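You operate a simulated robot arm through the tools that you are given. There is no shell and no other tool. Be economical: measure what you need, move in short steps, check, and stop when the job is done.

You are at the controls of a simulated two-armed robot. One attempt, no reset.

TASK
Swap the blue housing's started copper bush for the black one and ready it in the press.
Fine: hold the housing while you draw the wrong bush; it goes in the yellow tray; housing in the nest, slide shut. Where these are worked on the way, their far stop is far enough and under half their travel is too little: press slide.

The check looks at the end state, three seconds after you hand in, the way a careful person would. Anything else that was tipped, shoved, dropped, spilled or broken makes it a failure.

THE ROBOT
Two 7-joint arms with two-finger parallel grippers on one trunk, on a base that drives. Base frame: it is fixed to the floor where the robot stands at the start and does not move with it; the origin is under the middle of the robot, x ahead of it, y to its left, z up. Lengths are in cm, angles in degrees, forces in N, time in s.
The left shoulder is at the start at [6, 14.3, 92.6], the right one opposite. With the tool pointing down near the work surface each hand reaches from about 30 to 72 cm from the robot's upright axis, wherever it stands, measured 20 degrees to its own side. Places, roughly: bearing housing with a blue band (6x6x5 cm) [50, -20, 90]; bore of the housing with a blue band [50, -20, 90]; nest of the press slide [80, 10, 90]; press slide [80, 10, 90]; tray [50, -80, 90]. Payload 1.57 kg a hand.
Tool frame (each hand has its own): the origin (TCP) lies between the finger pads and is the grasp point; the fingertips stand 3 cm ahead of it; z points along the fingers, y is the line along which they close. The gripper opens to 11 cm. The fingers are 2.4 cm wide and 1.2 cm thick; the gripper's body (4.8 by 11.2 cm) begins 7.8 cm behind the TCP.
Orientation is that of the tool frame in the base frame, as a unit quaternion [x, y, z, w]. With the fingers straight down and closing along the base's y, the tool's x points along the base's -x, its y along +y and its z along -z.

THE INTERFACE
- The arms move only by the tool jog_arm. It takes "left_plan", "right_plan" or both (then of equal length, played together; a hand with none holds still); each is a list of rows, each an object of numbers (a shift or turn left out is 0, a gripper value left out holds the last): "jaw": the finger opening in cm, from 0 to 11; "dx", "dy", "dz": the shift along the base's x, y, z in cm; "rx", "ry", "rz": the turn, a rotation vector about the base's x, y, z in degrees. In form: [{"jaw": .., "dx": .., "dy": .., "dz": .., "rx": .., "ry": .., "rz": ..}, ...]. A call has 1 to 8 rows; each row is the pose to reach, as a shift and turn from the pose commanded when the call began. Rows are played at 5 a second. More than 5 cm and 8.6 degrees between two rows, or a gripper value outside its range, and nothing of the call is played. Where a pose cannot be reached the arm comes as near as it can. A force on the tool above 40 N (or 10 N above the force at the start of the call, whichever is more), or a blocked arm, ends the call early, and 0.2 s more pass. Each finger travels about 4.5 cm/s and halts on what it meets, pressing with about 36 N; the grip force reading is that of the motor and also rises with nothing between the fingers. The clock runs only during rows and for 0.2 s after the last one: add rows that repeat a pose to give the fingers time. It gives the time, the measured TCP pose, the force on the tool (base axes), the opening and the grip force at its end, in the units of the frame above (readings bear some noise), with the torque about the TCP (base axes, N m) and any sound that the robot's microphone picked up.
- Cameras (640 x 400 px; columns grow to the right, rows downward): "scene" is now at [3.86, -3.84, 153.72]; the picture's right is [-0.49, -0.87, 0.00], its down [-0.65, 0.37, -0.66] and it looks along [0.57, -0.33, -0.75] (base axes); focal length 276 px, centre (320, 200). "left" rides on the left gripper at [7, -1.6, -14.1] in its tool frame; the picture's right is [0.23, 0.97, 0.00], its down [-0.85, 0.20, -0.48] and it looks along [-0.47, 0.11, 0.88] (tool axes); focal length 222 px, centre (320, 200). "right" rides on the right gripper at [7, 1.6, -14.1] in its tool frame; the picture's right is [-0.23, 0.97, 0.00], its down [-0.86, -0.20, -0.48] and it looks along [-0.47, -0.11, 0.88] (tool axes); focal length 222 px, centre (320, 200). There is no depth. A picture from a camera that has moved, and an enlarged one, comes with that camera's place and axes in the base frame and with its lens.
- snapshot(camera): a new picture of that camera. It takes no simulated time.
- move_column(by): slides the trunk up (or, below 0, down) by that many cm; the arms and the scene camera ride with it, the base frame stays. It gives what a move gives, with no picture.
- roll_base(legs): drives the robot by 1 to 6 legs, each [ahead, left, turn to the left] in cm, cm and degrees, along the robot's own axes; the way and the turn of a leg run together, so that a leg with both is an arc; at most 150 cm and 180 degrees a leg. The arms and the cameras ride along, it lands a little off, and it stops where it bumps. It gives what a move gives.
- head_to(pan, tilt): turns the head with the scene camera to pan (to the left, within 86 degrees either way) and tilt (down, from -29 to 69), counted from straight ahead of the robot. It gives what a move gives.
- zoom(camera, box): a new picture of the part [left, top, right, bottom] of that camera's present view, enlarged. It takes no simulated time.
- hand_in(): hands the job in; it is judged then, once.

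Go step by step. Nothing tells you exact positions but the pictures and the camera data: compare them with the known pose of the tool, close in by small moves and look again before you grip or let go. The budget is 120 turns and 100 pictures, counting those below and the enlarged ones. Unless the task says otherwise, let go and move clear before handing in, and close with one line.

The tools are called after ">>>" as name(argument=value, ...) on one line, values as JSON. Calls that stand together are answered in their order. jog_arm: Moves the arms, as the interface text tells. Its arguments: {"type":"object","properties":{"left_plan":{"type":"array","items":{"type":"object","properties":{"jaw":{"type":"number"},"dx":{"type":"number"},"dy":{"type":"number"},"dz":{"type":"number"},"rx":{"type":"number"},"ry":{"type":"number"},"rz":{"type":"number"}}}},"right_plan":{"type":"array","items":{"type":"object","properties":{"jaw":{"type":"number"},"dx":{"type":"number"},"dy":{"type":"number"},"dz":{"type":"number"},"rx":{"type":"number"},"ry":{"type":"number"},"rz":{"type":"number"}}}}},"required":[]} The other tools are called the same way: move_column (by) slides the trunk up or down; roll_base (legs) drives the base; head_to (pan, tilt) turns the head that bears the scene camera; snapshot (camera) takes a picture; zoom (camera, box) takes an enlarged picture of a part of a camera's view; hand_in () hands the job in.

At the start:

```text
time: 0.0
left_tool_pos: [52.67, 7.74, 105.56]
left_tool_rot: [0.0, 1.0, 0.0, -0.001]
left_force: [0.3, 0.3, -0.2]
left_ft_torque: [0.01, -0.01, 0.03]
left_width: 11.01
left_finger_force: 0.1
right_tool_pos: [37.42, -39.29, 105.61]
right_tool_rot: [0.0, 1.0, 0.001, 0.001]
right_force: [0.0, 1.2, -0.4]
right_ft_torque: [0.02, 0.0, -0.02]
right_width: 11.01
right_finger_force: 0.2
trunk travel left (down, up): [-52.5, 6.5]
robot x, y, heading: [-0.31, 0.01, -0.3]
head pan, tilt: [-29.5, 48.7]
```

scene: 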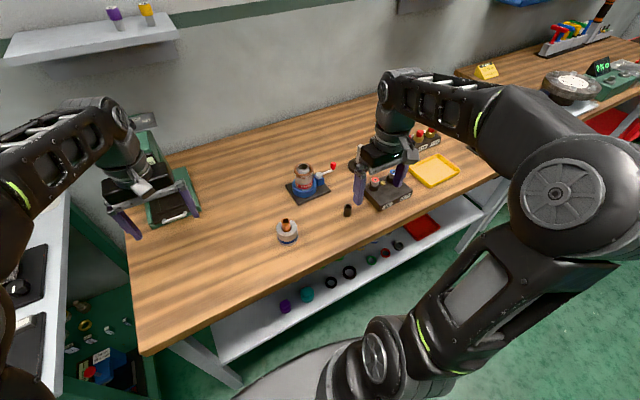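
right: 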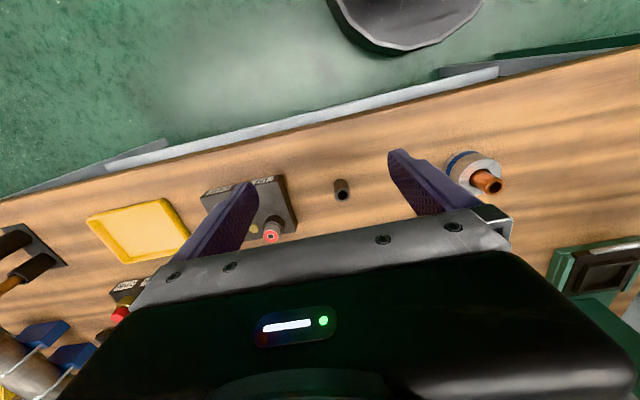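
left: 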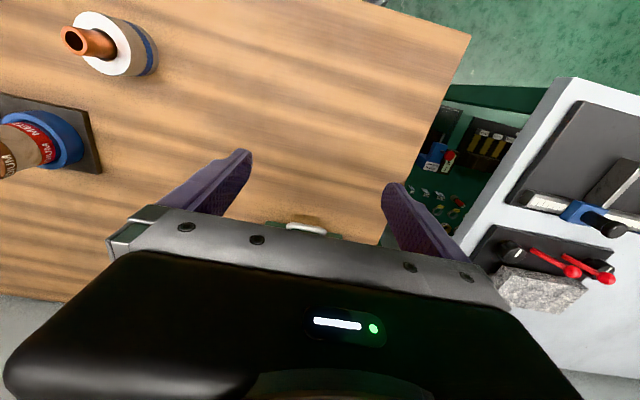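

I see the housing with the copper bush, a dark bush standing near it, the yellow tray on the right and a green press at left. I'll enlarge these before moving.

>>> zoom(camera="scene", box=[260, 150, 380, 260])

>>> zoom(camera="scene", box=[90, 110, 250, 240])

>>> zoom(camera="scene", box=[340, 110, 480, 220])

```text
3.64 times, centred on (320, 205) of scene
camera zoom: at [3.86, -3.84, 153.72], right [-0.49, -0.87, 0.0], down [-0.65, 0.37, -0.66], along [0.57, -0.33, -0.75], focal length 1004 px, centre (320, 182)
```

zoom: 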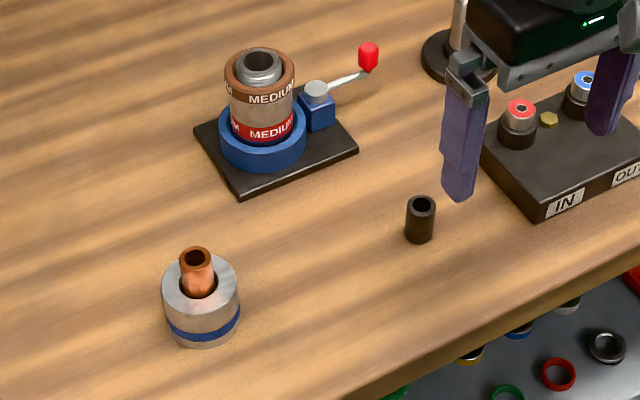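

```text
3.08 times, centred on (170, 175) of scene
camera zoom: at [3.86, -3.84, 153.72], right [-0.49, -0.87, 0.0], down [-0.65, 0.37, -0.66], along [0.57, -0.33, -0.75], focal length 850 px, centre (782, 277)
```

zoom: 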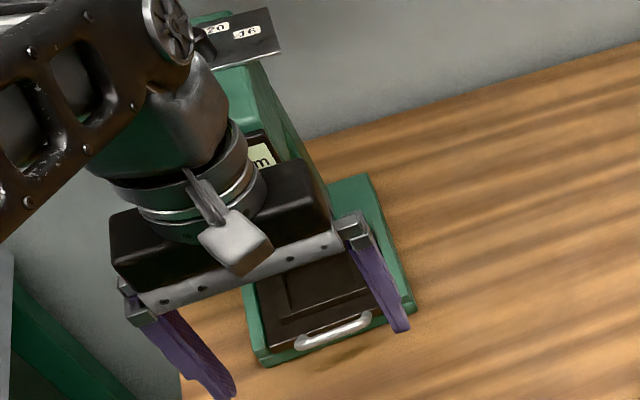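

```text
3.64 times, centred on (410, 165) of scene
camera zoom: at [3.86, -3.84, 153.72], right [-0.49, -0.87, 0.0], down [-0.65, 0.37, -0.66], along [0.57, -0.33, -0.75], focal length 1004 px, centre (-7, 327)
```

zoom: 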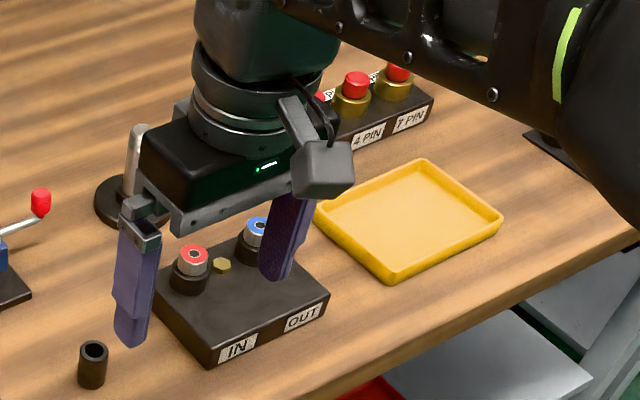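

Housing is near (47.6, -18.5), with its copper bush standing to about z 94. The black bush is near (46.5, -38.5) and the tray near (47, -77). I'll bring the left hand in tilted from the left-front so the right hand can work above, starting with the yaw.

>>> jog_arm(left_plan=[{"rz": -7.5, "dx": -2, "dy": -2, "dz": 0.5}, {"rz": -15, "dx": -4, "dy": -3.5, "dz": 1}, {"rz": -22.5, "dx": -6, "dy": -5, "dz": 1.5}, {"rz": -30, "dx": -8, "dy": -6.5, "dz": 2}, {"rz": -37.5, "dx": -10, "dy": -8, "dz": 2}, {"rz": -45, "dx": -12, "dy": -9, "dz": 2}, {"rz": -45, "dx": -12, "dy": -9, "dz": 2}], right_plan=[{"rz": -7.5, "dz": 0.5}, {"rz": -15, "dz": 1}, {"rz": -22.5, "dz": 1.5}, {"rz": -30, "dz": 2}, {"rz": -37.5, "dz": 2}, {"rz": -45, "dz": 2}, {"rz": -45, "dz": 2}])

```text
time: 1.6
left_tool_pos: [40.66, -1.29, 107.53]
left_tool_rot: [0.383, 0.924, 0.0, 0.0]
left_force: [0.7, 0.2, 0.6]
left_ft_torque: [0.01, 0.0, 0.0]
left_width: 10.98
left_finger_force: 0.1
right_tool_pos: [37.43, -39.37, 107.6]
right_tool_rot: [0.384, 0.923, 0.0, 0.0]
right_force: [0.2, 0.3, -0.7]
right_ft_torque: [0.04, 0.0, -0.01]
right_width: 10.99
right_finger_force: 0.1
trunk travel left (down, up): [-52.5, 6.5]
robot x, y, heading: [0.28, 0.0, 0.1]
head pan, tilt: [-29.5, 48.7]
```

Yaw went through. Now the left tilt of 45 degrees, with the fingers pointing ahead-right and down.

>>> jog_arm(left_plan=[{"rx": -5.3, "ry": -5.3, "dy": -1}, {"rx": -10.6, "ry": -10.6, "dy": -2}, {"rx": -15.9, "ry": -15.9, "dy": -3}, {"rx": -21.2, "ry": -21.2, "dy": -4, "dz": -1}, {"rx": -26.5, "ry": -26.5, "dy": -5, "dz": -2}, {"rx": -31.8, "ry": -31.8, "dy": -7, "dz": -3, "jaw": 9}, {"rx": -31.8, "ry": -31.8, "dy": -7, "dz": -3, "jaw": 9}])

>>> snapshot(camera="scene")

>>> snapshot(camera="left")

>>> snapshot(camera="right")

```text
time: 3.2
left_tool_pos: [40.59, -8.22, 104.61]
left_tool_rot: [0.353, 0.853, -0.148, 0.354]
left_force: [1.2, -0.5, -1.2]
left_ft_torque: [0.01, 0.01, -0.03]
left_width: 8.99
left_finger_force: 0.2
right_tool_pos: [37.46, -39.3, 107.67]
right_tool_rot: [0.383, 0.924, -0.001, 0.0]
right_force: [-0.7, -0.1, 0.6]
right_ft_torque: [-0.04, -0.02, 0.01]
right_width: 10.99
right_finger_force: 0.0
trunk travel left (down, up): [-52.5, 6.5]
robot x, y, heading: [0.28, -0.01, -0.2]
head pan, tilt: [-29.5, 48.7]
```

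```text
93 pictures are left
camera scene: at [3.84, -3.81, 153.72], right [-0.49, -0.87, 0.0], down [-0.65, 0.37, -0.66], along [0.57, -0.33, -0.75], focal length 276 px, centre (320, 200)
```

scene: 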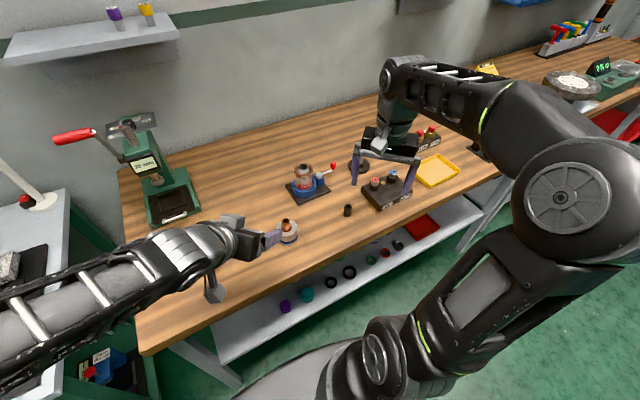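

```text
92 pictures are left
camera left: at [28.96, 1.17, 109.67], right [0.58, 0.8, -0.16], down [0.33, -0.05, 0.94], along [0.75, -0.6, -0.29], focal length 222 px, centre (320, 200)
```

left: 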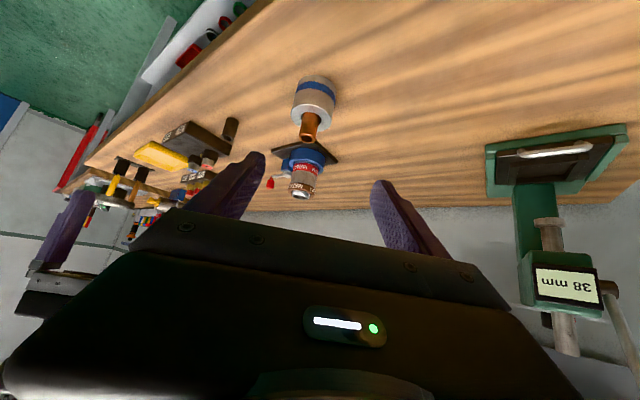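

```text
91 pictures are left
camera right: at [33.67, -33.15, 121.71], right [0.85, 0.53, 0.0], down [0.46, -0.75, 0.48], along [0.25, -0.41, -0.88], focal length 222 px, centre (320, 200)
```

right: 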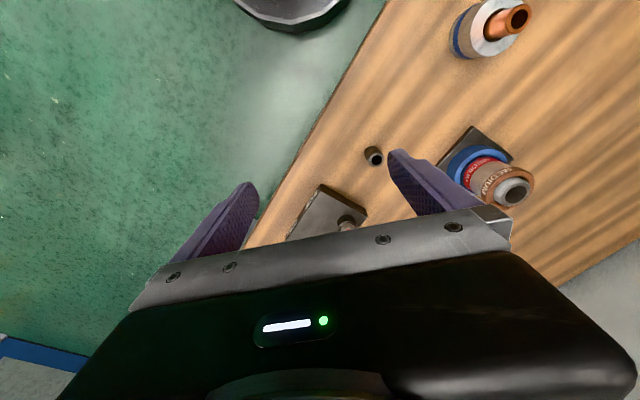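

The left hand is tilted and the press is uncovered. I'll enlarge the press and the housing.

>>> zoom(camera="scene", box=[50, 100, 210, 230])

>>> zoom(camera="scene", box=[220, 190, 320, 270])

>>> zoom(camera="left", box=[250, 60, 390, 170])

```text
3.08 times, centred on (130, 165) of scene
camera zoom: at [3.84, -3.81, 153.72], right [-0.49, -0.87, 0.0], down [-0.65, 0.37, -0.66], along [0.57, -0.33, -0.75], focal length 850 px, centre (905, 308)
```

zoom: 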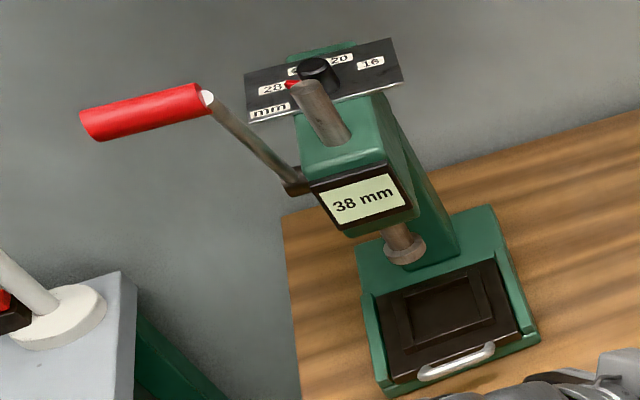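

```text
5.00 times, centred on (270, 230) of scene
camera zoom: at [3.84, -3.81, 153.72], right [-0.49, -0.87, 0.0], down [-0.65, 0.37, -0.66], along [0.57, -0.33, -0.75], focal length 1381 px, centre (570, 50)
```

zoom: 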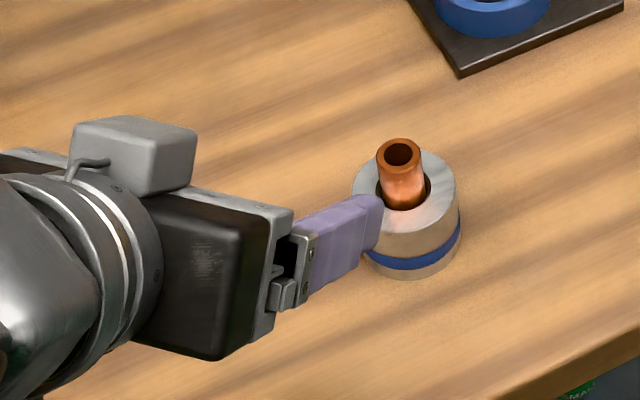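

```text
3.64 times, centred on (320, 115) of left
camera zoom: at [28.96, 1.17, 109.67], right [0.58, 0.8, -0.16], down [0.33, -0.05, 0.94], along [0.75, -0.6, -0.29], focal length 808 px, centre (320, 509)
```

zoom: 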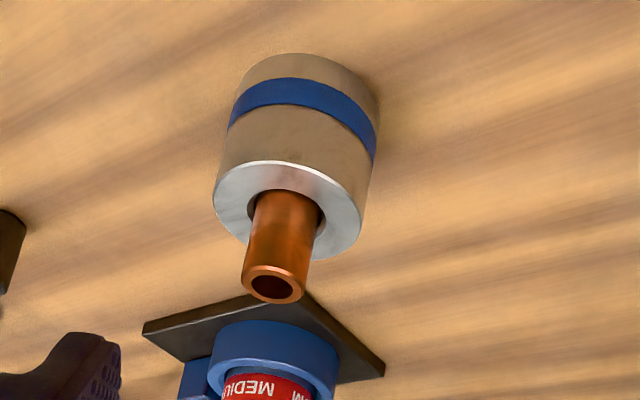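

Housing centre is about (47.5, -18.1). The press slide is shut, with its nest under the ram near (77.5, 8.5). I'll bring the left hand to a pre-grasp on the finger axis, jaws wide.

>>> jog_arm(left_plan=[{"dy": -1, "dz": -2.5, "jaw": 9}, {"dx": 0.2, "dy": -2.2, "dz": -5}, {"dx": 0.2, "dy": -3.2, "dz": -7.6}, {"dx": 2.2, "dy": -5.2, "dz": -10.4}, {"dx": 2.2, "dy": -5.2, "dz": -10.4}])

>>> snapshot(camera="left")

>>> zoom(camera="scene", box=[220, 190, 320, 270])

```text
time: 4.4
left_tool_pos: [42.92, -13.45, 94.34]
left_tool_rot: [0.353, 0.853, -0.147, 0.354]
left_force: [-0.1, -0.6, -0.1]
left_ft_torque: [0.05, -0.03, -0.03]
left_width: 9.0
left_finger_force: 0.0
right_tool_pos: [37.33, -39.42, 107.58]
right_tool_rot: [0.384, 0.924, 0.001, 0.0]
right_force: [0.2, 0.1, 0.2]
right_ft_torque: [0.0, -0.03, 0.0]
right_width: 11.0
right_finger_force: 0.1
trunk travel left (down, up): [-52.5, 6.5]
robot x, y, heading: [0.16, 0.16, -0.0]
head pan, tilt: [-29.5, 48.7]
```

```text
87 pictures are left
camera left: at [31.19, -4.01, 99.32], right [0.58, 0.8, -0.16], down [0.33, -0.05, 0.94], along [0.75, -0.6, -0.29], focal length 222 px, centre (320, 200)
```

left: 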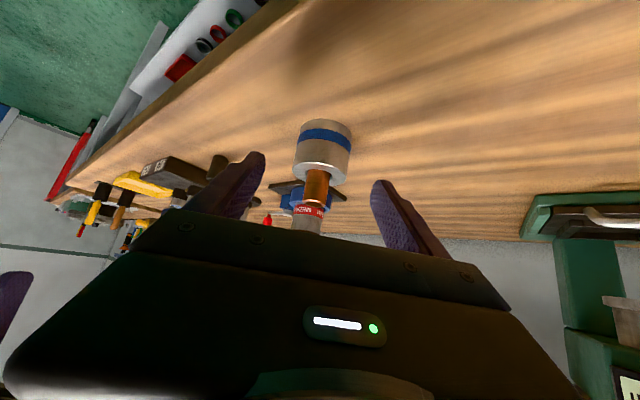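

```text
5.00 times, centred on (270, 230) of scene
camera zoom: at [3.77, -3.82, 153.72], right [-0.49, -0.87, 0.0], down [-0.65, 0.37, -0.66], along [0.57, -0.33, -0.75], focal length 1381 px, centre (570, 50)
```

zoom: 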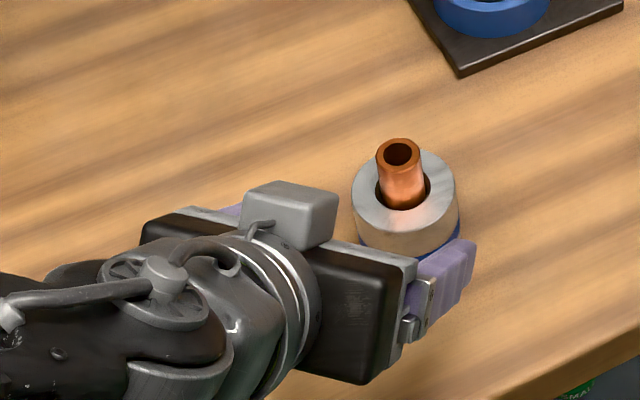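

The housing is centred between the left fingers. I'll advance along the tool axis and close the jaws.

>>> jog_arm(left_plan=[{"dx": 1.3, "dy": -1.3, "dz": -1.95}, {"dx": 2.6, "dy": -2.6, "dz": -3.9}, {"dx": 3.8, "dy": -3.8, "dz": -5.8}, {"dx": 3.8, "dy": -3.8, "dz": -5.8}])

>>> jog_arm(left_plan=[{"jaw": 7}, {"jaw": 5.5}, {"jaw": 5}, {"jaw": 5}])

>>> zoom(camera="scene", box=[220, 190, 320, 270])

>>> snapshot(camera="left")

>>> snapshot(camera="right")

```text
time: 5.4
left_tool_pos: [46.74, -17.19, 88.39]
left_tool_rot: [0.354, 0.853, -0.147, 0.353]
left_force: [-1.3, -0.7, 0.8]
left_ft_torque: [0.01, 0.04, 0.01]
left_width: 8.99
left_finger_force: 0.0
right_tool_pos: [37.48, -39.42, 107.69]
right_tool_rot: [0.383, 0.924, 0.0, 0.0]
right_force: [-0.2, -0.7, -0.1]
right_ft_torque: [-0.02, 0.0, 0.01]
right_width: 10.99
right_finger_force: 0.1
trunk travel left (down, up): [-52.5, 6.5]
robot x, y, heading: [-0.08, 0.13, 0.1]
head pan, tilt: [-29.5, 48.7]
```

```text
time: 6.4
left_tool_pos: [46.79, -17.22, 88.33]
left_tool_rot: [0.354, 0.853, -0.147, 0.354]
left_force: [0.8, 1.7, 0.7]
left_ft_torque: [-0.03, -0.07, 0.05]
left_width: 5.85
left_finger_force: 29.6
right_tool_pos: [37.34, -39.37, 107.54]
right_tool_rot: [0.382, 0.924, 0.0, 0.0]
right_force: [-0.2, 0.5, 0.4]
right_ft_torque: [-0.03, 0.0, -0.04]
right_width: 11.01
right_finger_force: 0.0
trunk travel left (down, up): [-52.5, 6.5]
robot x, y, heading: [-0.06, 0.05, -0.2]
head pan, tilt: [-29.5, 48.7]
```

```text
5.00 times, centred on (270, 230) of scene
camera zoom: at [3.87, -3.83, 153.72], right [-0.49, -0.87, 0.0], down [-0.65, 0.37, -0.66], along [0.57, -0.33, -0.75], focal length 1381 px, centre (570, 50)
```

zoom: 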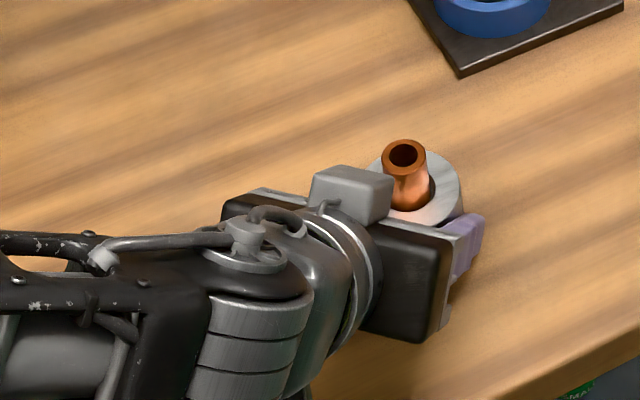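

```text
84 pictures are left
camera left: at [35.09, -7.86, 93.43], right [0.57, 0.8, -0.16], down [0.33, -0.05, 0.94], along [0.75, -0.59, -0.29], focal length 222 px, centre (320, 200)
```

left: 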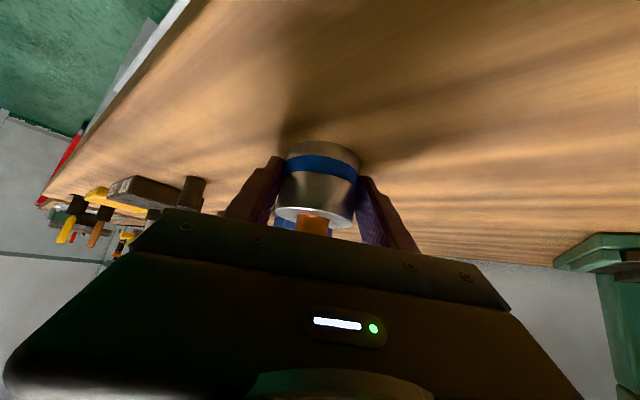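

```text
83 pictures are left
camera right: at [33.69, -33.16, 121.7], right [0.85, 0.53, 0.0], down [0.46, -0.75, 0.48], along [0.25, -0.41, -0.88], focal length 222 px, centre (320, 200)
```

right: 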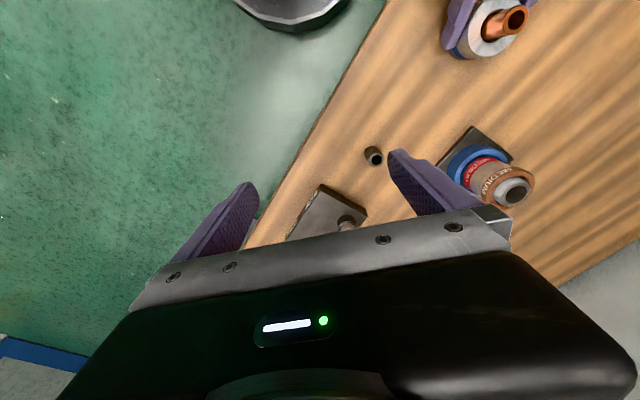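

The housing is held firmly at 5.85 cm. Next I'll bring the right hand above the bush and narrow its jaws.

>>> jog_arm(right_plan=[{"dx": 2, "dy": 4, "dz": 1, "jaw": 9}, {"dx": 4, "dy": 8, "dz": 1, "jaw": 7}, {"dx": 6, "dy": 12, "dz": 1, "jaw": 5}, {"dx": 8, "dy": 16, "dz": 1}, {"dx": 9.5, "dy": 19.5, "dz": 1}, {"dx": 10, "dy": 21.1, "dz": 1}, {"dx": 10, "dy": 21.1, "dz": 1}])

>>> snapshot(camera="right")

>>> zoom(camera="scene", box=[220, 170, 345, 270])

```text
time: 8.0
left_tool_pos: [46.69, -17.27, 88.37]
left_tool_rot: [0.354, 0.854, -0.146, 0.353]
left_force: [-0.7, -0.8, -0.2]
left_ft_torque: [0.01, -0.02, 0.03]
left_width: 5.81
left_finger_force: 36.3
right_tool_pos: [47.55, -18.3, 108.49]
right_tool_rot: [0.383, 0.924, 0.0, 0.0]
right_force: [-0.1, -0.5, 0.3]
right_ft_torque: [0.01, 0.01, -0.04]
right_width: 4.97
right_finger_force: 0.0
trunk travel left (down, up): [-52.5, 6.5]
robot x, y, heading: [-0.06, 0.13, -0.3]
head pan, tilt: [-29.5, 48.7]
```

```text
82 pictures are left
camera right: at [43.74, -12.04, 122.72], right [0.85, 0.53, 0.0], down [0.46, -0.75, 0.48], along [0.25, -0.41, -0.88], focal length 222 px, centre (320, 200)
```

right: 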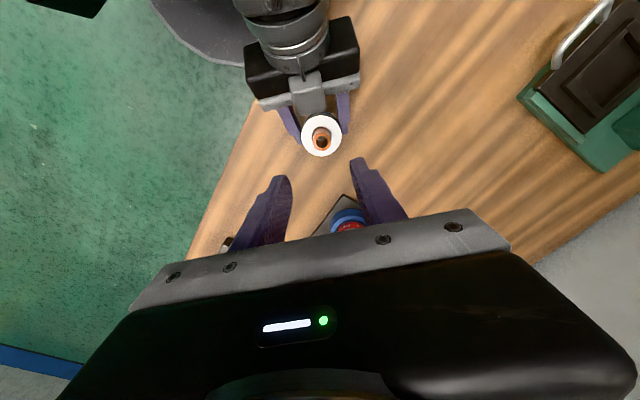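

```text
4.00 times, centred on (282, 220) of scene
camera zoom: at [3.85, -3.84, 153.72], right [-0.49, -0.87, 0.0], down [-0.65, 0.37, -0.66], along [0.57, -0.32, -0.75], focal length 1105 px, centre (470, 120)
```

zoom: 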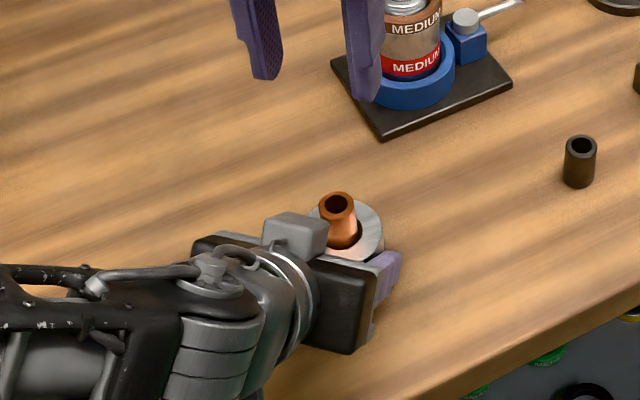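

Bush measured at about (47.6, -17.9). I'll shift slightly and descend to TCP z 95.5.

>>> jog_arm(right_plan=[{"dy": 0.35, "dz": -4}, {"dy": 0.35, "dz": -8}, {"dy": 0.35, "dz": -11}, {"dy": 0.35, "dz": -13}, {"dy": 0.35, "dz": -13}])

>>> snapshot(camera="right")

>>> zoom(camera="scene", box=[220, 170, 345, 270])

```text
time: 9.2
left_tool_pos: [46.73, -17.26, 88.2]
left_tool_rot: [0.354, 0.853, -0.147, 0.353]
left_force: [0.2, 0.6, 1.2]
left_ft_torque: [0.06, 0.02, 0.01]
left_width: 5.81
left_finger_force: 36.1
right_tool_pos: [47.39, -17.88, 95.52]
right_tool_rot: [0.383, 0.924, 0.0, 0.0]
right_force: [0.5, 0.4, 0.0]
right_ft_torque: [0.01, -0.01, 0.01]
right_width: 4.99
right_finger_force: 0.1
trunk travel left (down, up): [-52.5, 6.5]
robot x, y, heading: [0.27, 0.0, -0.2]
head pan, tilt: [-29.5, 48.7]
```

```text
80 pictures are left
camera right: at [43.67, -11.66, 109.7], right [0.85, 0.53, 0.0], down [0.46, -0.75, 0.48], along [0.25, -0.41, -0.88], focal length 222 px, centre (320, 200)
```

right: 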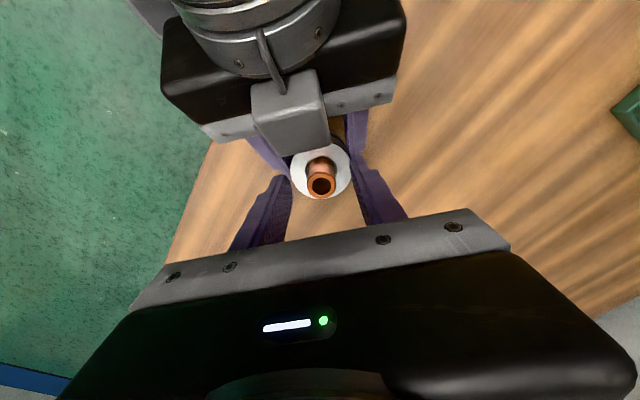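

```text
4.00 times, centred on (282, 220) of scene
camera zoom: at [3.85, -3.83, 153.72], right [-0.49, -0.87, 0.0], down [-0.65, 0.37, -0.66], along [0.57, -0.33, -0.75], focal length 1105 px, centre (470, 120)
```

zoom: 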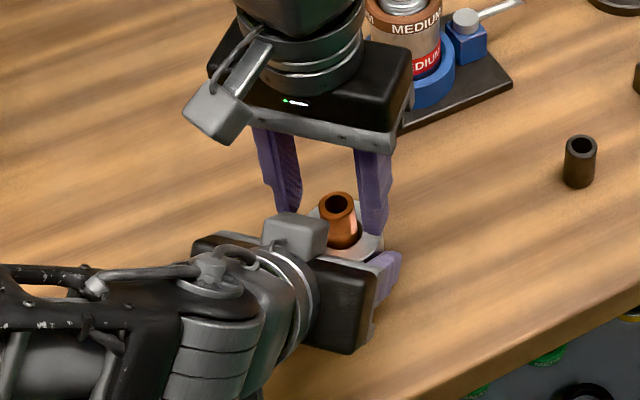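

The bush sits centred between the right fingers. I'll lower 1 cm more and close.

>>> jog_arm(right_plan=[{"dz": -1}, {"dz": -1, "jaw": 3.5}, {"dz": -1, "jaw": 2.5}, {"dz": -1, "jaw": 1.8}, {"dz": -1, "jaw": 1.8}])

>>> snapshot(camera="right")

```text
time: 10.4
left_tool_pos: [46.66, -17.2, 88.28]
left_tool_rot: [0.354, 0.853, -0.147, 0.353]
left_force: [0.1, 2.4, -0.3]
left_ft_torque: [-0.01, 0.03, -0.06]
left_width: 5.82
left_finger_force: 36.2
right_tool_pos: [47.37, -17.92, 94.61]
right_tool_rot: [0.383, 0.924, 0.0, 0.0]
right_force: [-1.6, -2.0, 0.3]
right_ft_torque: [-0.08, 0.06, -0.02]
right_width: 2.29
right_finger_force: 29.4
trunk travel left (down, up): [-52.5, 6.5]
robot x, y, heading: [0.42, -0.03, 0.0]
head pan, tilt: [-29.5, 48.7]
```

```text
78 pictures are left
camera right: at [43.69, -11.69, 108.7], right [0.85, 0.53, 0.0], down [0.46, -0.75, 0.48], along [0.25, -0.41, -0.88], focal length 222 px, centre (320, 200)
```

right: 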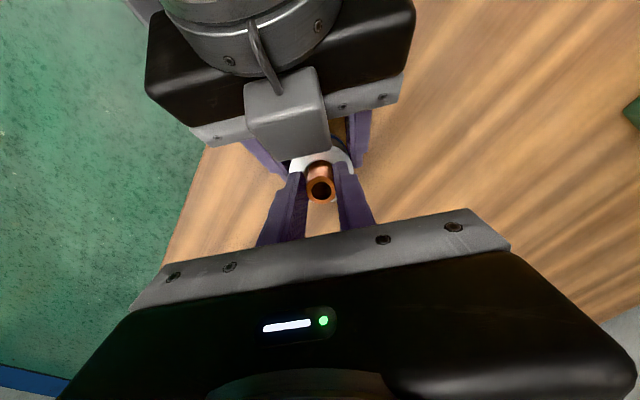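

Gripped at 2.3 cm. Now I'll draw the bush straight up slowly.

>>> jog_arm(right_plan=[{"dz": 0.3}, {"dz": 0.6}, {"dz": 1}, {"dz": 1.5}, {"dz": 2}, {"dz": 3}, {"dz": 4}])

>>> zoom(camera="scene", box=[220, 170, 345, 270])

```text
time: 12.0
left_tool_pos: [46.82, -17.33, 88.21]
left_tool_rot: [0.354, 0.853, -0.146, 0.353]
left_force: [0.1, 0.8, 1.1]
left_ft_torque: [0.06, -0.03, 0.03]
left_width: 5.77
left_finger_force: 36.0
right_tool_pos: [47.4, -17.95, 98.51]
right_tool_rot: [0.382, 0.924, 0.0, 0.001]
right_force: [0.3, 0.0, -0.4]
right_ft_torque: [-0.01, 0.02, 0.02]
right_width: 2.29
right_finger_force: 35.2
trunk travel left (down, up): [-52.5, 6.5]
robot x, y, heading: [-0.05, 0.2, -0.1]
head pan, tilt: [-29.5, 48.7]
```

```text
4.00 times, centred on (282, 220) of scene
camera zoom: at [3.86, -3.83, 153.72], right [-0.49, -0.87, 0.0], down [-0.65, 0.37, -0.66], along [0.57, -0.33, -0.75], focal length 1105 px, centre (470, 120)
```

zoom: 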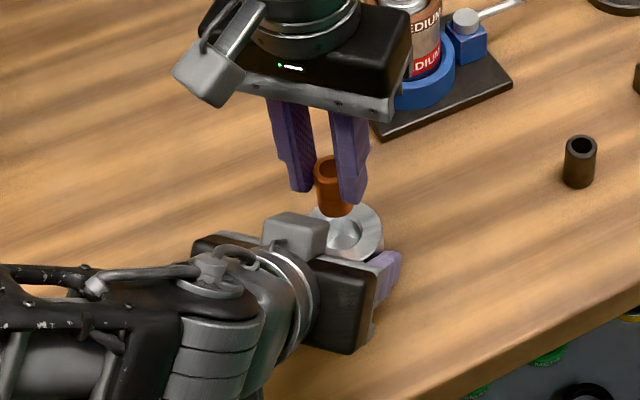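

The copper bush is out and the bore is clear. I'll raise the right hand, then free the left from the housing, since the tray needs a base move.

>>> jog_arm(right_plan=[{"dz": 4}, {"dz": 8}, {"dz": 11, "dy": -3}, {"dz": 11, "dy": -7}, {"dz": 11, "dy": -11}, {"dz": 11, "dy": -15}], left_plan=[{"jaw": 5}, {"jaw": 6.5}, {"jaw": 8}, {"jaw": 9}, {"jaw": 9}, {"jaw": 9}])

>>> jog_arm(left_plan=[{"dx": -1.5, "dy": 1.5, "dz": 2.12}, {"dx": -3, "dy": 3, "dz": 4.24}, {"dx": -5, "dy": 5, "dz": 7.07}, {"dx": -7, "dy": 7, "dz": 9.9}, {"dx": -8, "dy": 9, "dz": 14}, {"dx": -8, "dy": 9, "dz": 14}])

>>> snapshot(camera="scene")

>>> head_to(pan=0, tilt=69)

>>> snapshot(camera="scene")

```text
time: 13.4
left_tool_pos: [46.77, -17.22, 88.29]
left_tool_rot: [0.353, 0.854, -0.146, 0.354]
left_force: [0.7, -0.3, -0.5]
left_ft_torque: [0.0, 0.02, 0.02]
left_width: 8.99
left_finger_force: 0.1
right_tool_pos: [47.38, -32.86, 109.52]
right_tool_rot: [0.383, 0.924, 0.0, 0.0]
right_force: [-0.6, 0.5, -0.3]
right_ft_torque: [0.04, 0.02, 0.01]
right_width: 2.32
right_finger_force: 35.2
trunk travel left (down, up): [-52.5, 6.5]
robot x, y, heading: [-0.36, -0.09, 0.2]
head pan, tilt: [-29.5, 48.7]
```

```text
time: 14.8
left_tool_pos: [38.59, -8.29, 102.45]
left_tool_rot: [0.354, 0.853, -0.147, 0.353]
left_force: [-0.6, -0.5, 0.2]
left_ft_torque: [0.0, -0.01, 0.02]
left_width: 9.01
left_finger_force: 0.1
right_tool_pos: [47.45, -32.96, 109.56]
right_tool_rot: [0.383, 0.924, 0.0, 0.0]
right_force: [-0.3, -0.2, -1.0]
right_ft_torque: [-0.01, -0.01, 0.01]
right_width: 2.32
right_finger_force: 35.4
trunk travel left (down, up): [-52.5, 6.5]
robot x, y, heading: [-0.06, 0.02, -0.1]
head pan, tilt: [-29.5, 48.7]
```

```text
76 pictures are left
camera scene: at [3.96, -3.85, 153.71], right [-0.49, -0.87, 0.0], down [-0.65, 0.37, -0.66], along [0.57, -0.32, -0.75], focal length 276 px, centre (320, 200)
```

scene: 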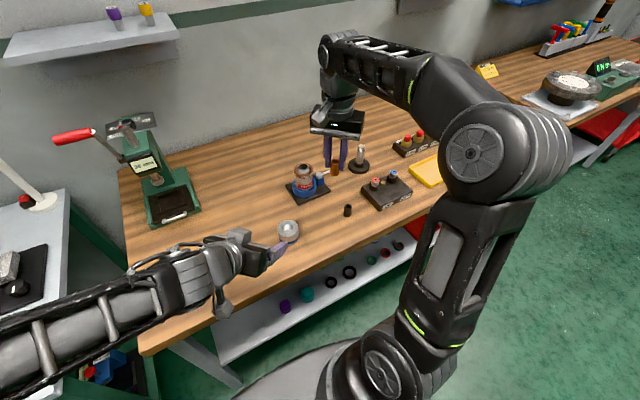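

```text
time: 15.7
left_tool_pos: [38.6, -8.28, 102.41]
left_tool_rot: [0.353, 0.854, -0.146, 0.354]
left_force: [0.0, 0.2, -0.2]
left_ft_torque: [-0.01, -0.01, -0.02]
left_width: 8.98
left_finger_force: 0.2
right_tool_pos: [47.37, -32.77, 109.47]
right_tool_rot: [0.383, 0.924, 0.0, 0.0]
right_force: [-0.8, -0.1, -0.8]
right_ft_torque: [0.02, 0.0, -0.03]
right_width: 2.29
right_finger_force: 35.4
trunk travel left (down, up): [-52.5, 6.5]
robot x, y, heading: [0.19, 0.1, -0.2]
head pan, tilt: [0.0, 68.8]
```

```text
75 pictures are left
camera scene: at [2.64, 0.01, 151.35], right [0.0, -1.0, 0.0], down [-0.93, 0.0, -0.36], along [0.36, 0.0, -0.93], focal length 276 px, centre (320, 200)
```

scene: 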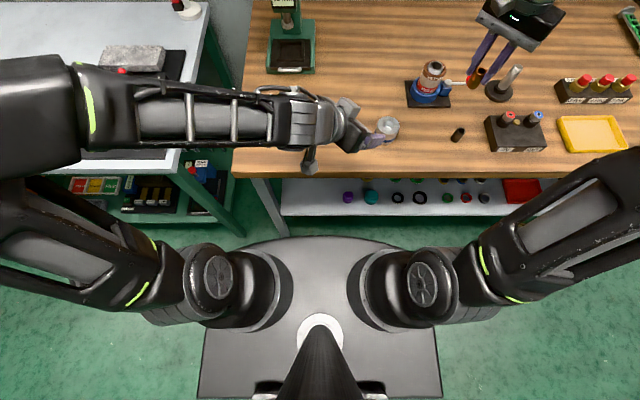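

The base front sits about 3 cm off the table edge, and the floor to the right is clear. I'll drive 30 cm right and a touch back, so that tray, bush and housing are all in reach.

>>> roll_base(legs=[[-1.5, -30, 0]])

>>> head_to(pan=-25, tilt=50)

>>> snapshot(camera="scene")

>>> snapshot(camera="right")

```text
time: 17.8
left_tool_pos: [37.06, -38.2, 102.43]
left_tool_rot: [0.355, 0.853, -0.147, 0.353]
left_force: [0.5, 0.3, 0.1]
left_ft_torque: [0.02, -0.01, 0.0]
left_width: 9.01
left_finger_force: 0.1
right_tool_pos: [45.8, -62.88, 109.36]
right_tool_rot: [0.383, 0.924, 0.0, 0.0]
right_force: [-1.5, -0.1, -0.2]
right_ft_torque: [0.06, -0.02, -0.02]
right_width: 2.31
right_finger_force: 35.4
trunk travel left (down, up): [-52.5, 6.5]
robot x, y, heading: [-1.47, -30.2, -0.0]
head pan, tilt: [0.0, 68.8]
```

```text
time: 18.7
left_tool_pos: [37.06, -38.27, 102.35]
left_tool_rot: [0.355, 0.853, -0.147, 0.353]
left_force: [0.8, -0.1, -0.1]
left_ft_torque: [-0.02, 0.01, -0.01]
left_width: 9.0
left_finger_force: 0.0
right_tool_pos: [45.84, -62.81, 109.38]
right_tool_rot: [0.384, 0.923, 0.0, 0.001]
right_force: [-0.6, -0.1, 0.1]
right_ft_torque: [-0.03, 0.02, -0.03]
right_width: 2.31
right_finger_force: 35.8
trunk travel left (down, up): [-52.5, 6.5]
robot x, y, heading: [-1.42, -29.87, -0.1]
head pan, tilt: [-25.0, 50.0]
```

```text
74 pictures are left
camera scene: at [2.5, -33.14, 153.54], right [-0.42, -0.91, 0.0], down [-0.69, 0.33, -0.64], along [0.58, -0.27, -0.77], focal length 276 px, centre (320, 200)
```

scene: 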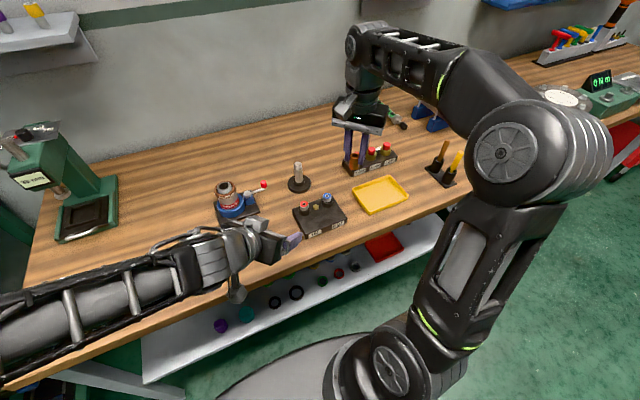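

```text
73 pictures are left
camera right: at [42.08, -56.65, 123.61], right [0.85, 0.53, 0.0], down [0.46, -0.75, 0.48], along [0.25, -0.41, -0.88], focal length 222 px, centre (320, 200)
```

right: 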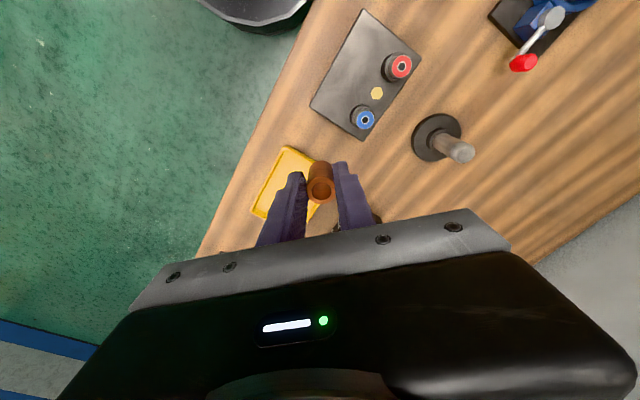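

Tray centre is about (47.5, -75.5). I'll move the bush over it and start down.

>>> jog_arm(right_plan=[{"dx": 0.5, "dy": -4}, {"dx": 1, "dy": -8}, {"dx": 1.7, "dy": -12.7}, {"dx": 1.7, "dy": -12.7, "dz": -4}, {"dx": 1.7, "dy": -12.7, "dz": -8}, {"dx": 1.7, "dy": -12.7, "dz": -12}, {"dx": 1.7, "dy": -12.7, "dz": -15}, {"dx": 1.7, "dy": -12.7, "dz": -15}])

>>> snapshot(camera="right")

>>> zoom(camera="scene", box=[320, 130, 450, 230])

```text
time: 20.5
left_tool_pos: [37.01, -38.31, 102.36]
left_tool_rot: [0.354, 0.854, -0.146, 0.353]
left_force: [0.9, 0.1, 0.1]
left_ft_torque: [0.01, 0.0, 0.02]
left_width: 8.99
left_finger_force: 0.1
right_tool_pos: [47.27, -75.51, 94.39]
right_tool_rot: [0.384, 0.923, 0.0, 0.0]
right_force: [0.8, 0.7, -0.7]
right_ft_torque: [-0.01, -0.03, 0.02]
right_width: 2.3
right_finger_force: 35.6
right hand out of reach, approached as far as the arm can: row 3
trunk travel left (down, up): [-52.5, 6.5]
robot x, y, heading: [-1.52, -29.9, -0.1]
head pan, tilt: [-25.0, 50.0]
```

```text
72 pictures are left
camera right: at [43.7, -69.34, 108.54], right [0.85, 0.53, 0.0], down [0.46, -0.75, 0.48], along [0.25, -0.41, -0.88], focal length 222 px, centre (320, 200)
```

right: 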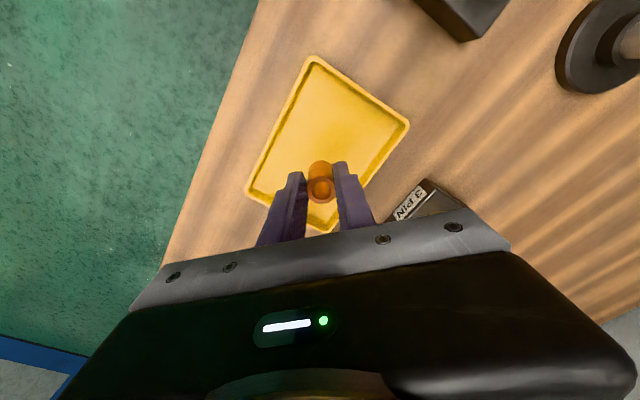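

```text
4.00 times, centred on (385, 180) of scene
camera zoom: at [2.5, -33.15, 153.54], right [-0.42, -0.91, 0.0], down [-0.69, 0.33, -0.64], along [0.58, -0.27, -0.77], focal length 1105 px, centre (60, 280)
```

zoom: 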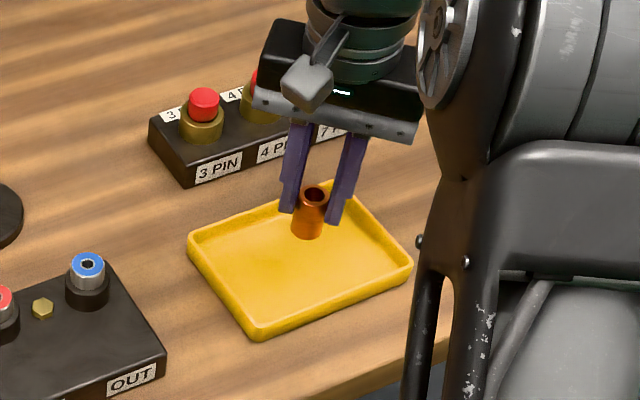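

The bush is over the tray. I'll lower in small steps, watching the force.

>>> jog_arm(right_plan=[{"dy": 1, "dz": -1}, {"dy": 1, "dz": -2}, {"dy": 1, "dz": -2.7}, {"dy": 1, "dz": -3.1}, {"dy": 1, "dz": -3.4}, {"dy": 1, "dz": -3.6}])

>>> zoom(camera="scene", box=[320, 130, 450, 230])

```text
time: 21.9
left_tool_pos: [36.98, -38.22, 102.51]
left_tool_rot: [0.354, 0.853, -0.146, 0.354]
left_force: [-0.4, -0.3, -0.5]
left_ft_torque: [0.02, 0.04, 0.02]
left_width: 8.98
left_finger_force: 0.0
right_tool_pos: [47.54, -74.59, 91.07]
right_tool_rot: [0.384, 0.923, 0.0, 0.001]
right_force: [-0.5, -0.2, 6.7]
right_ft_torque: [0.01, -0.02, 0.01]
right_width: 2.31
right_finger_force: 35.3
trunk travel left (down, up): [-52.5, 6.5]
robot x, y, heading: [-1.5, -29.65, -0.1]
head pan, tilt: [-25.0, 50.0]
```

```text
4.00 times, centred on (385, 180) of scene
camera zoom: at [2.45, -33.09, 153.56], right [-0.42, -0.91, 0.0], down [-0.69, 0.33, -0.64], along [0.58, -0.27, -0.77], focal length 1105 px, centre (60, 280)
```

zoom: 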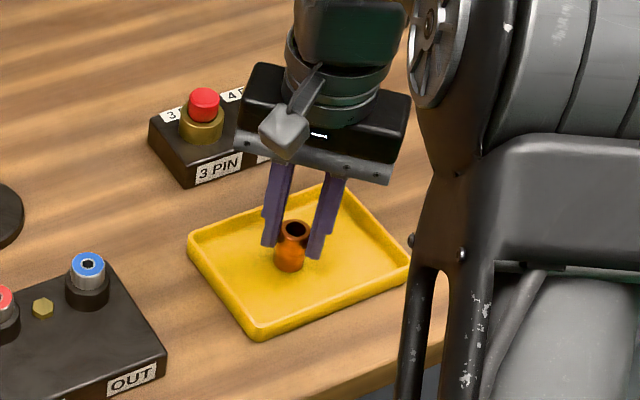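

Contact at 6.7 N, so it is standing on the tray floor. I'll open and rise.

>>> jog_arm(right_plan=[{"jaw": 3}, {"jaw": 4.5}, {"jaw": 5}, {"jaw": 5, "dz": 2}, {"jaw": 5, "dz": 6}, {"jaw": 5, "dz": 11}, {"jaw": 5, "dz": 15}, {"jaw": 5, "dz": 17}])

>>> zoom(camera="scene", box=[320, 130, 450, 230])

>>> snapshot(camera="left")

```text
time: 23.7
left_tool_pos: [37.1, -38.27, 102.41]
left_tool_rot: [0.355, 0.853, -0.147, 0.353]
left_force: [-0.1, 0.6, 0.7]
left_ft_torque: [0.01, -0.01, -0.01]
left_width: 9.0
left_finger_force: 0.0
right_tool_pos: [47.48, -74.49, 107.79]
right_tool_rot: [0.384, 0.923, -0.001, 0.0]
right_force: [0.2, 0.0, 1.0]
right_ft_torque: [0.01, 0.05, 0.01]
right_width: 5.03
right_finger_force: 0.1
trunk travel left (down, up): [-52.5, 6.5]
robot x, y, heading: [-1.56, -30.12, 0.1]
head pan, tilt: [-25.0, 50.0]
```

```text
4.00 times, centred on (385, 180) of scene
camera zoom: at [2.5, -33.09, 153.54], right [-0.42, -0.91, 0.0], down [-0.69, 0.33, -0.64], along [0.58, -0.27, -0.77], focal length 1105 px, centre (60, 280)
```

zoom: 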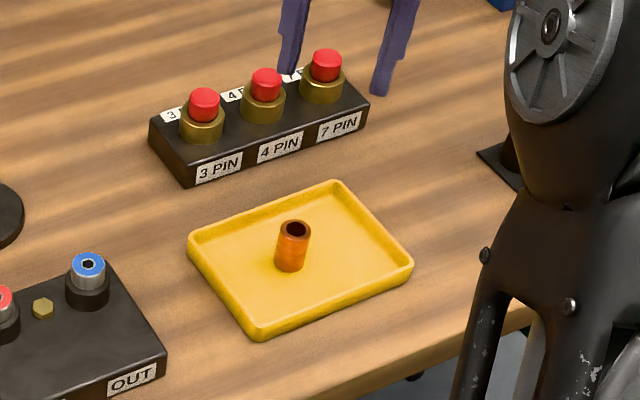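

```text
68 pictures are left
camera left: at [25.37, -28.84, 107.53], right [0.58, 0.8, -0.16], down [0.33, -0.05, 0.94], along [0.75, -0.6, -0.29], focal length 222 px, centre (320, 200)
```

left: 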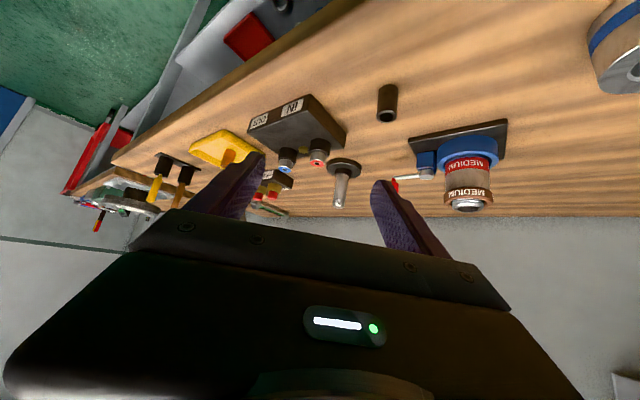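

The copper bush stands in the tray. I'll send the left hand back toward the housing and the right hand over the black bush together.

>>> jog_arm(right_plan=[{"dy": 3}, {"dy": 7.5}, {"dy": 12}, {"dy": 16.5}, {"dy": 21}, {"dy": 25.5}, {"dy": 30, "dx": -0.5}, {"dy": 33, "dx": -1}], left_plan=[{"dy": 4.2, "dz": 0.5}, {"dy": 8.4, "dz": 0.5}, {"dy": 12.6, "dz": 0}, {"dy": 16.8, "dx": 0.5}, {"dy": 20.5, "dx": 1, "dz": -1}, {"dy": 24, "dx": 2, "dz": -2}, {"dy": 27, "dx": 2.7, "dz": -3}, {"dy": 28.1, "dx": 2.7, "dz": -4.1}])

>>> head_to(pan=0, tilt=55)

>>> snapshot(camera="scene")

>>> snapshot(camera="left")

>>> snapshot(camera="right")

```text
time: 25.5
left_tool_pos: [39.75, -9.97, 98.38]
left_tool_rot: [0.354, 0.854, -0.146, 0.353]
left_force: [-0.4, 0.0, 0.5]
left_ft_torque: [0.01, -0.01, -0.01]
left_width: 9.02
left_finger_force: 0.0
left hand out of reach, approached as far as the arm can: row 3, 4, 5
right_tool_pos: [46.64, -41.42, 108.02]
right_tool_rot: [0.384, 0.923, 0.0, 0.0]
right_force: [0.5, -0.7, 0.2]
right_ft_torque: [0.0, 0.02, -0.02]
right_width: 4.98
right_finger_force: 0.1
trunk travel left (down, up): [-52.5, 6.5]
robot x, y, heading: [-1.57, -29.97, -0.1]
head pan, tilt: [-25.0, 50.0]
```

```text
time: 26.4
left_tool_pos: [39.7, -10.02, 98.35]
left_tool_rot: [0.355, 0.853, -0.147, 0.353]
left_force: [0.0, -0.4, 0.4]
left_ft_torque: [-0.01, -0.02, -0.04]
left_width: 9.0
left_finger_force: 0.1
right_tool_pos: [46.63, -41.53, 107.94]
right_tool_rot: [0.383, 0.924, 0.0, 0.0]
right_force: [-0.6, 0.1, -0.1]
right_ft_torque: [-0.06, -0.01, 0.03]
right_width: 5.01
right_finger_force: 0.1
trunk travel left (down, up): [-52.5, 6.5]
robot x, y, heading: [-1.37, -29.82, -0.4]
head pan, tilt: [0.0, 55.0]
```

```text
67 pictures are left
camera scene: at [2.73, -29.88, 152.89], right [0.0, -1.0, 0.0], down [-0.82, 0.0, -0.57], along [0.57, 0.0, -0.82], focal length 276 px, centre (320, 200)
```

scene: 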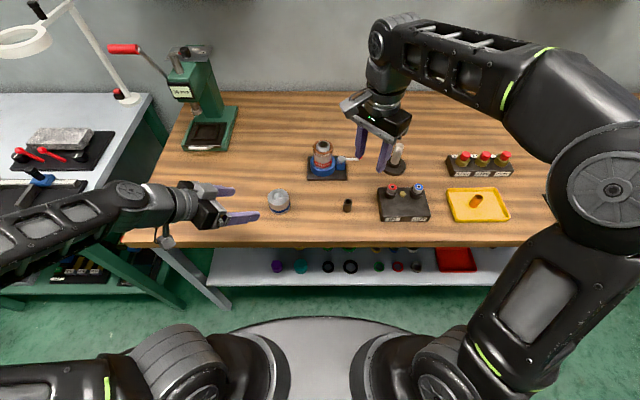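

```text
66 pictures are left
camera left: at [28.09, -0.71, 103.49], right [0.58, 0.8, -0.16], down [0.33, -0.05, 0.94], along [0.75, -0.6, -0.29], focal length 222 px, centre (320, 200)
```

left: 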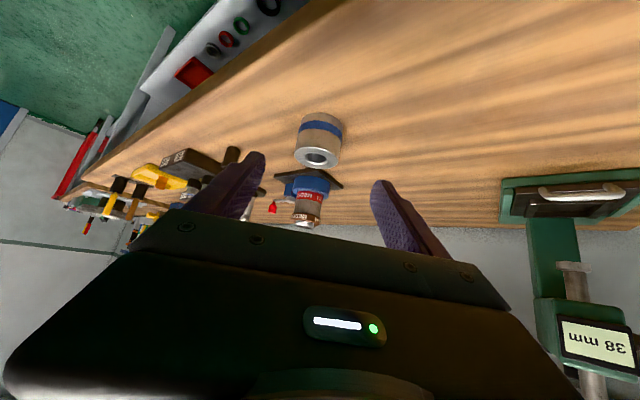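

```text
65 pictures are left
camera right: at [42.9, -35.38, 122.02], right [0.85, 0.53, 0.0], down [0.46, -0.75, 0.48], along [0.25, -0.41, -0.88], focal length 222 px, centre (320, 200)
```

right: 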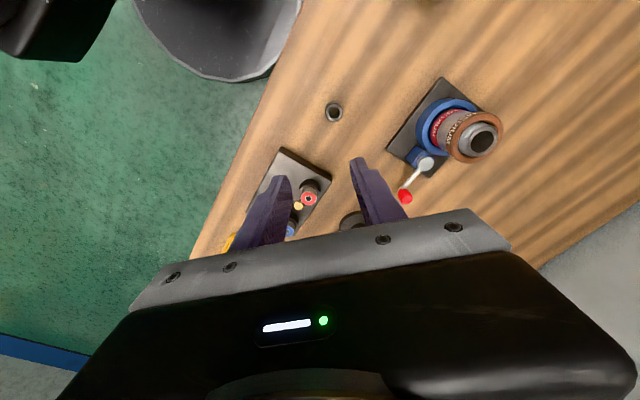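

The left hand lines up with the housing again, and the black bush is at about (46.65, -37.85). Left goes in to hold while right comes down over the bush.

>>> jog_arm(left_plan=[{"dx": 2, "dy": -2, "dz": -2.83}, {"dx": 4, "dy": -4, "dz": -5.66}, {"dx": 5.5, "dy": -5.6, "dz": -7.8}, {"dx": 7.0, "dy": -7.15, "dz": -9.98}, {"dx": 7.0, "dy": -7.15, "dz": -9.98}], right_plan=[{"dy": 2}, {"dy": 3.6}, {"dy": 3.6, "dz": -5}, {"dy": 3.6, "dz": -10}, {"dy": 3.6, "dz": -13}])

>>> snapshot(camera="right")

>>> snapshot(camera="left")

>>> zoom(camera="scene", box=[230, 130, 380, 240])

```text
time: 27.6
left_tool_pos: [46.84, -17.33, 88.26]
left_tool_rot: [0.354, 0.853, -0.147, 0.353]
left_force: [0.9, 0.1, -0.7]
left_ft_torque: [-0.01, 0.05, -0.01]
left_width: 9.0
left_finger_force: 0.1
right_tool_pos: [46.51, -37.98, 94.94]
right_tool_rot: [0.385, 0.923, -0.001, -0.001]
right_force: [0.2, 0.2, 0.3]
right_ft_torque: [0.01, -0.02, -0.04]
right_width: 5.02
right_finger_force: 0.1
trunk travel left (down, up): [-52.5, 6.5]
robot x, y, heading: [-1.79, -29.81, -0.1]
head pan, tilt: [0.0, 55.0]
```

```text
64 pictures are left
camera right: at [42.82, -31.89, 108.98], right [0.85, 0.53, 0.0], down [0.46, -0.75, 0.48], along [0.25, -0.41, -0.88], focal length 222 px, centre (320, 200)
```

right: 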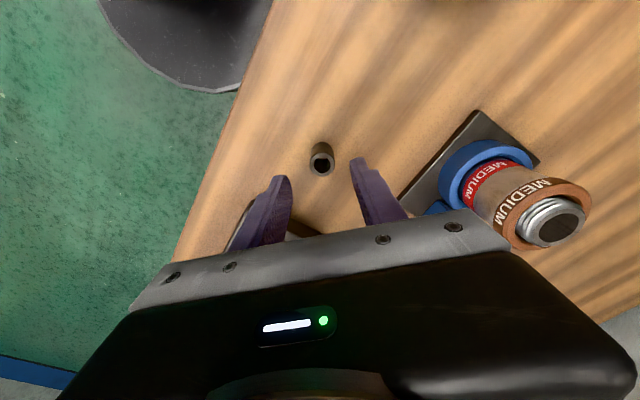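

```text
63 pictures are left
camera left: at [35.15, -7.95, 93.4], right [0.58, 0.8, -0.16], down [0.33, -0.05, 0.94], along [0.75, -0.6, -0.29], focal length 222 px, centre (320, 200)
```

left: 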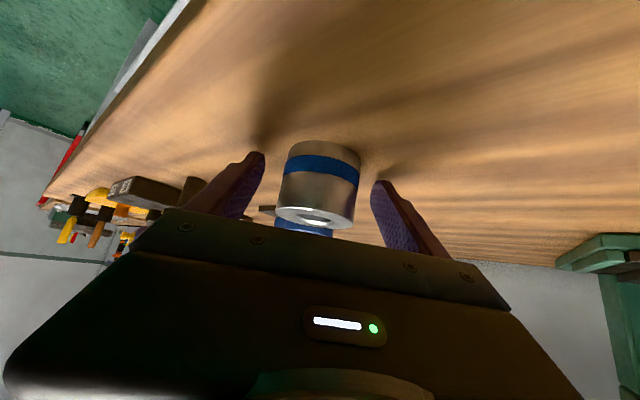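

```text
3.64 times, centred on (305, 185) of scene
camera zoom: at [2.75, -29.92, 152.9], right [0.0, -1.0, 0.0], down [-0.82, 0.0, -0.57], along [0.57, 0.0, -0.82], focal length 1004 px, centre (374, 254)
```

zoom: 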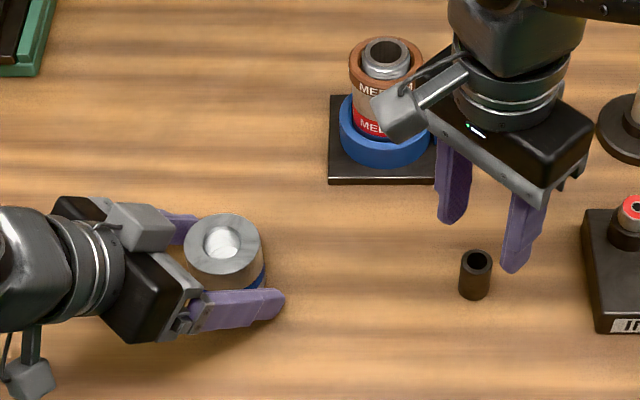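

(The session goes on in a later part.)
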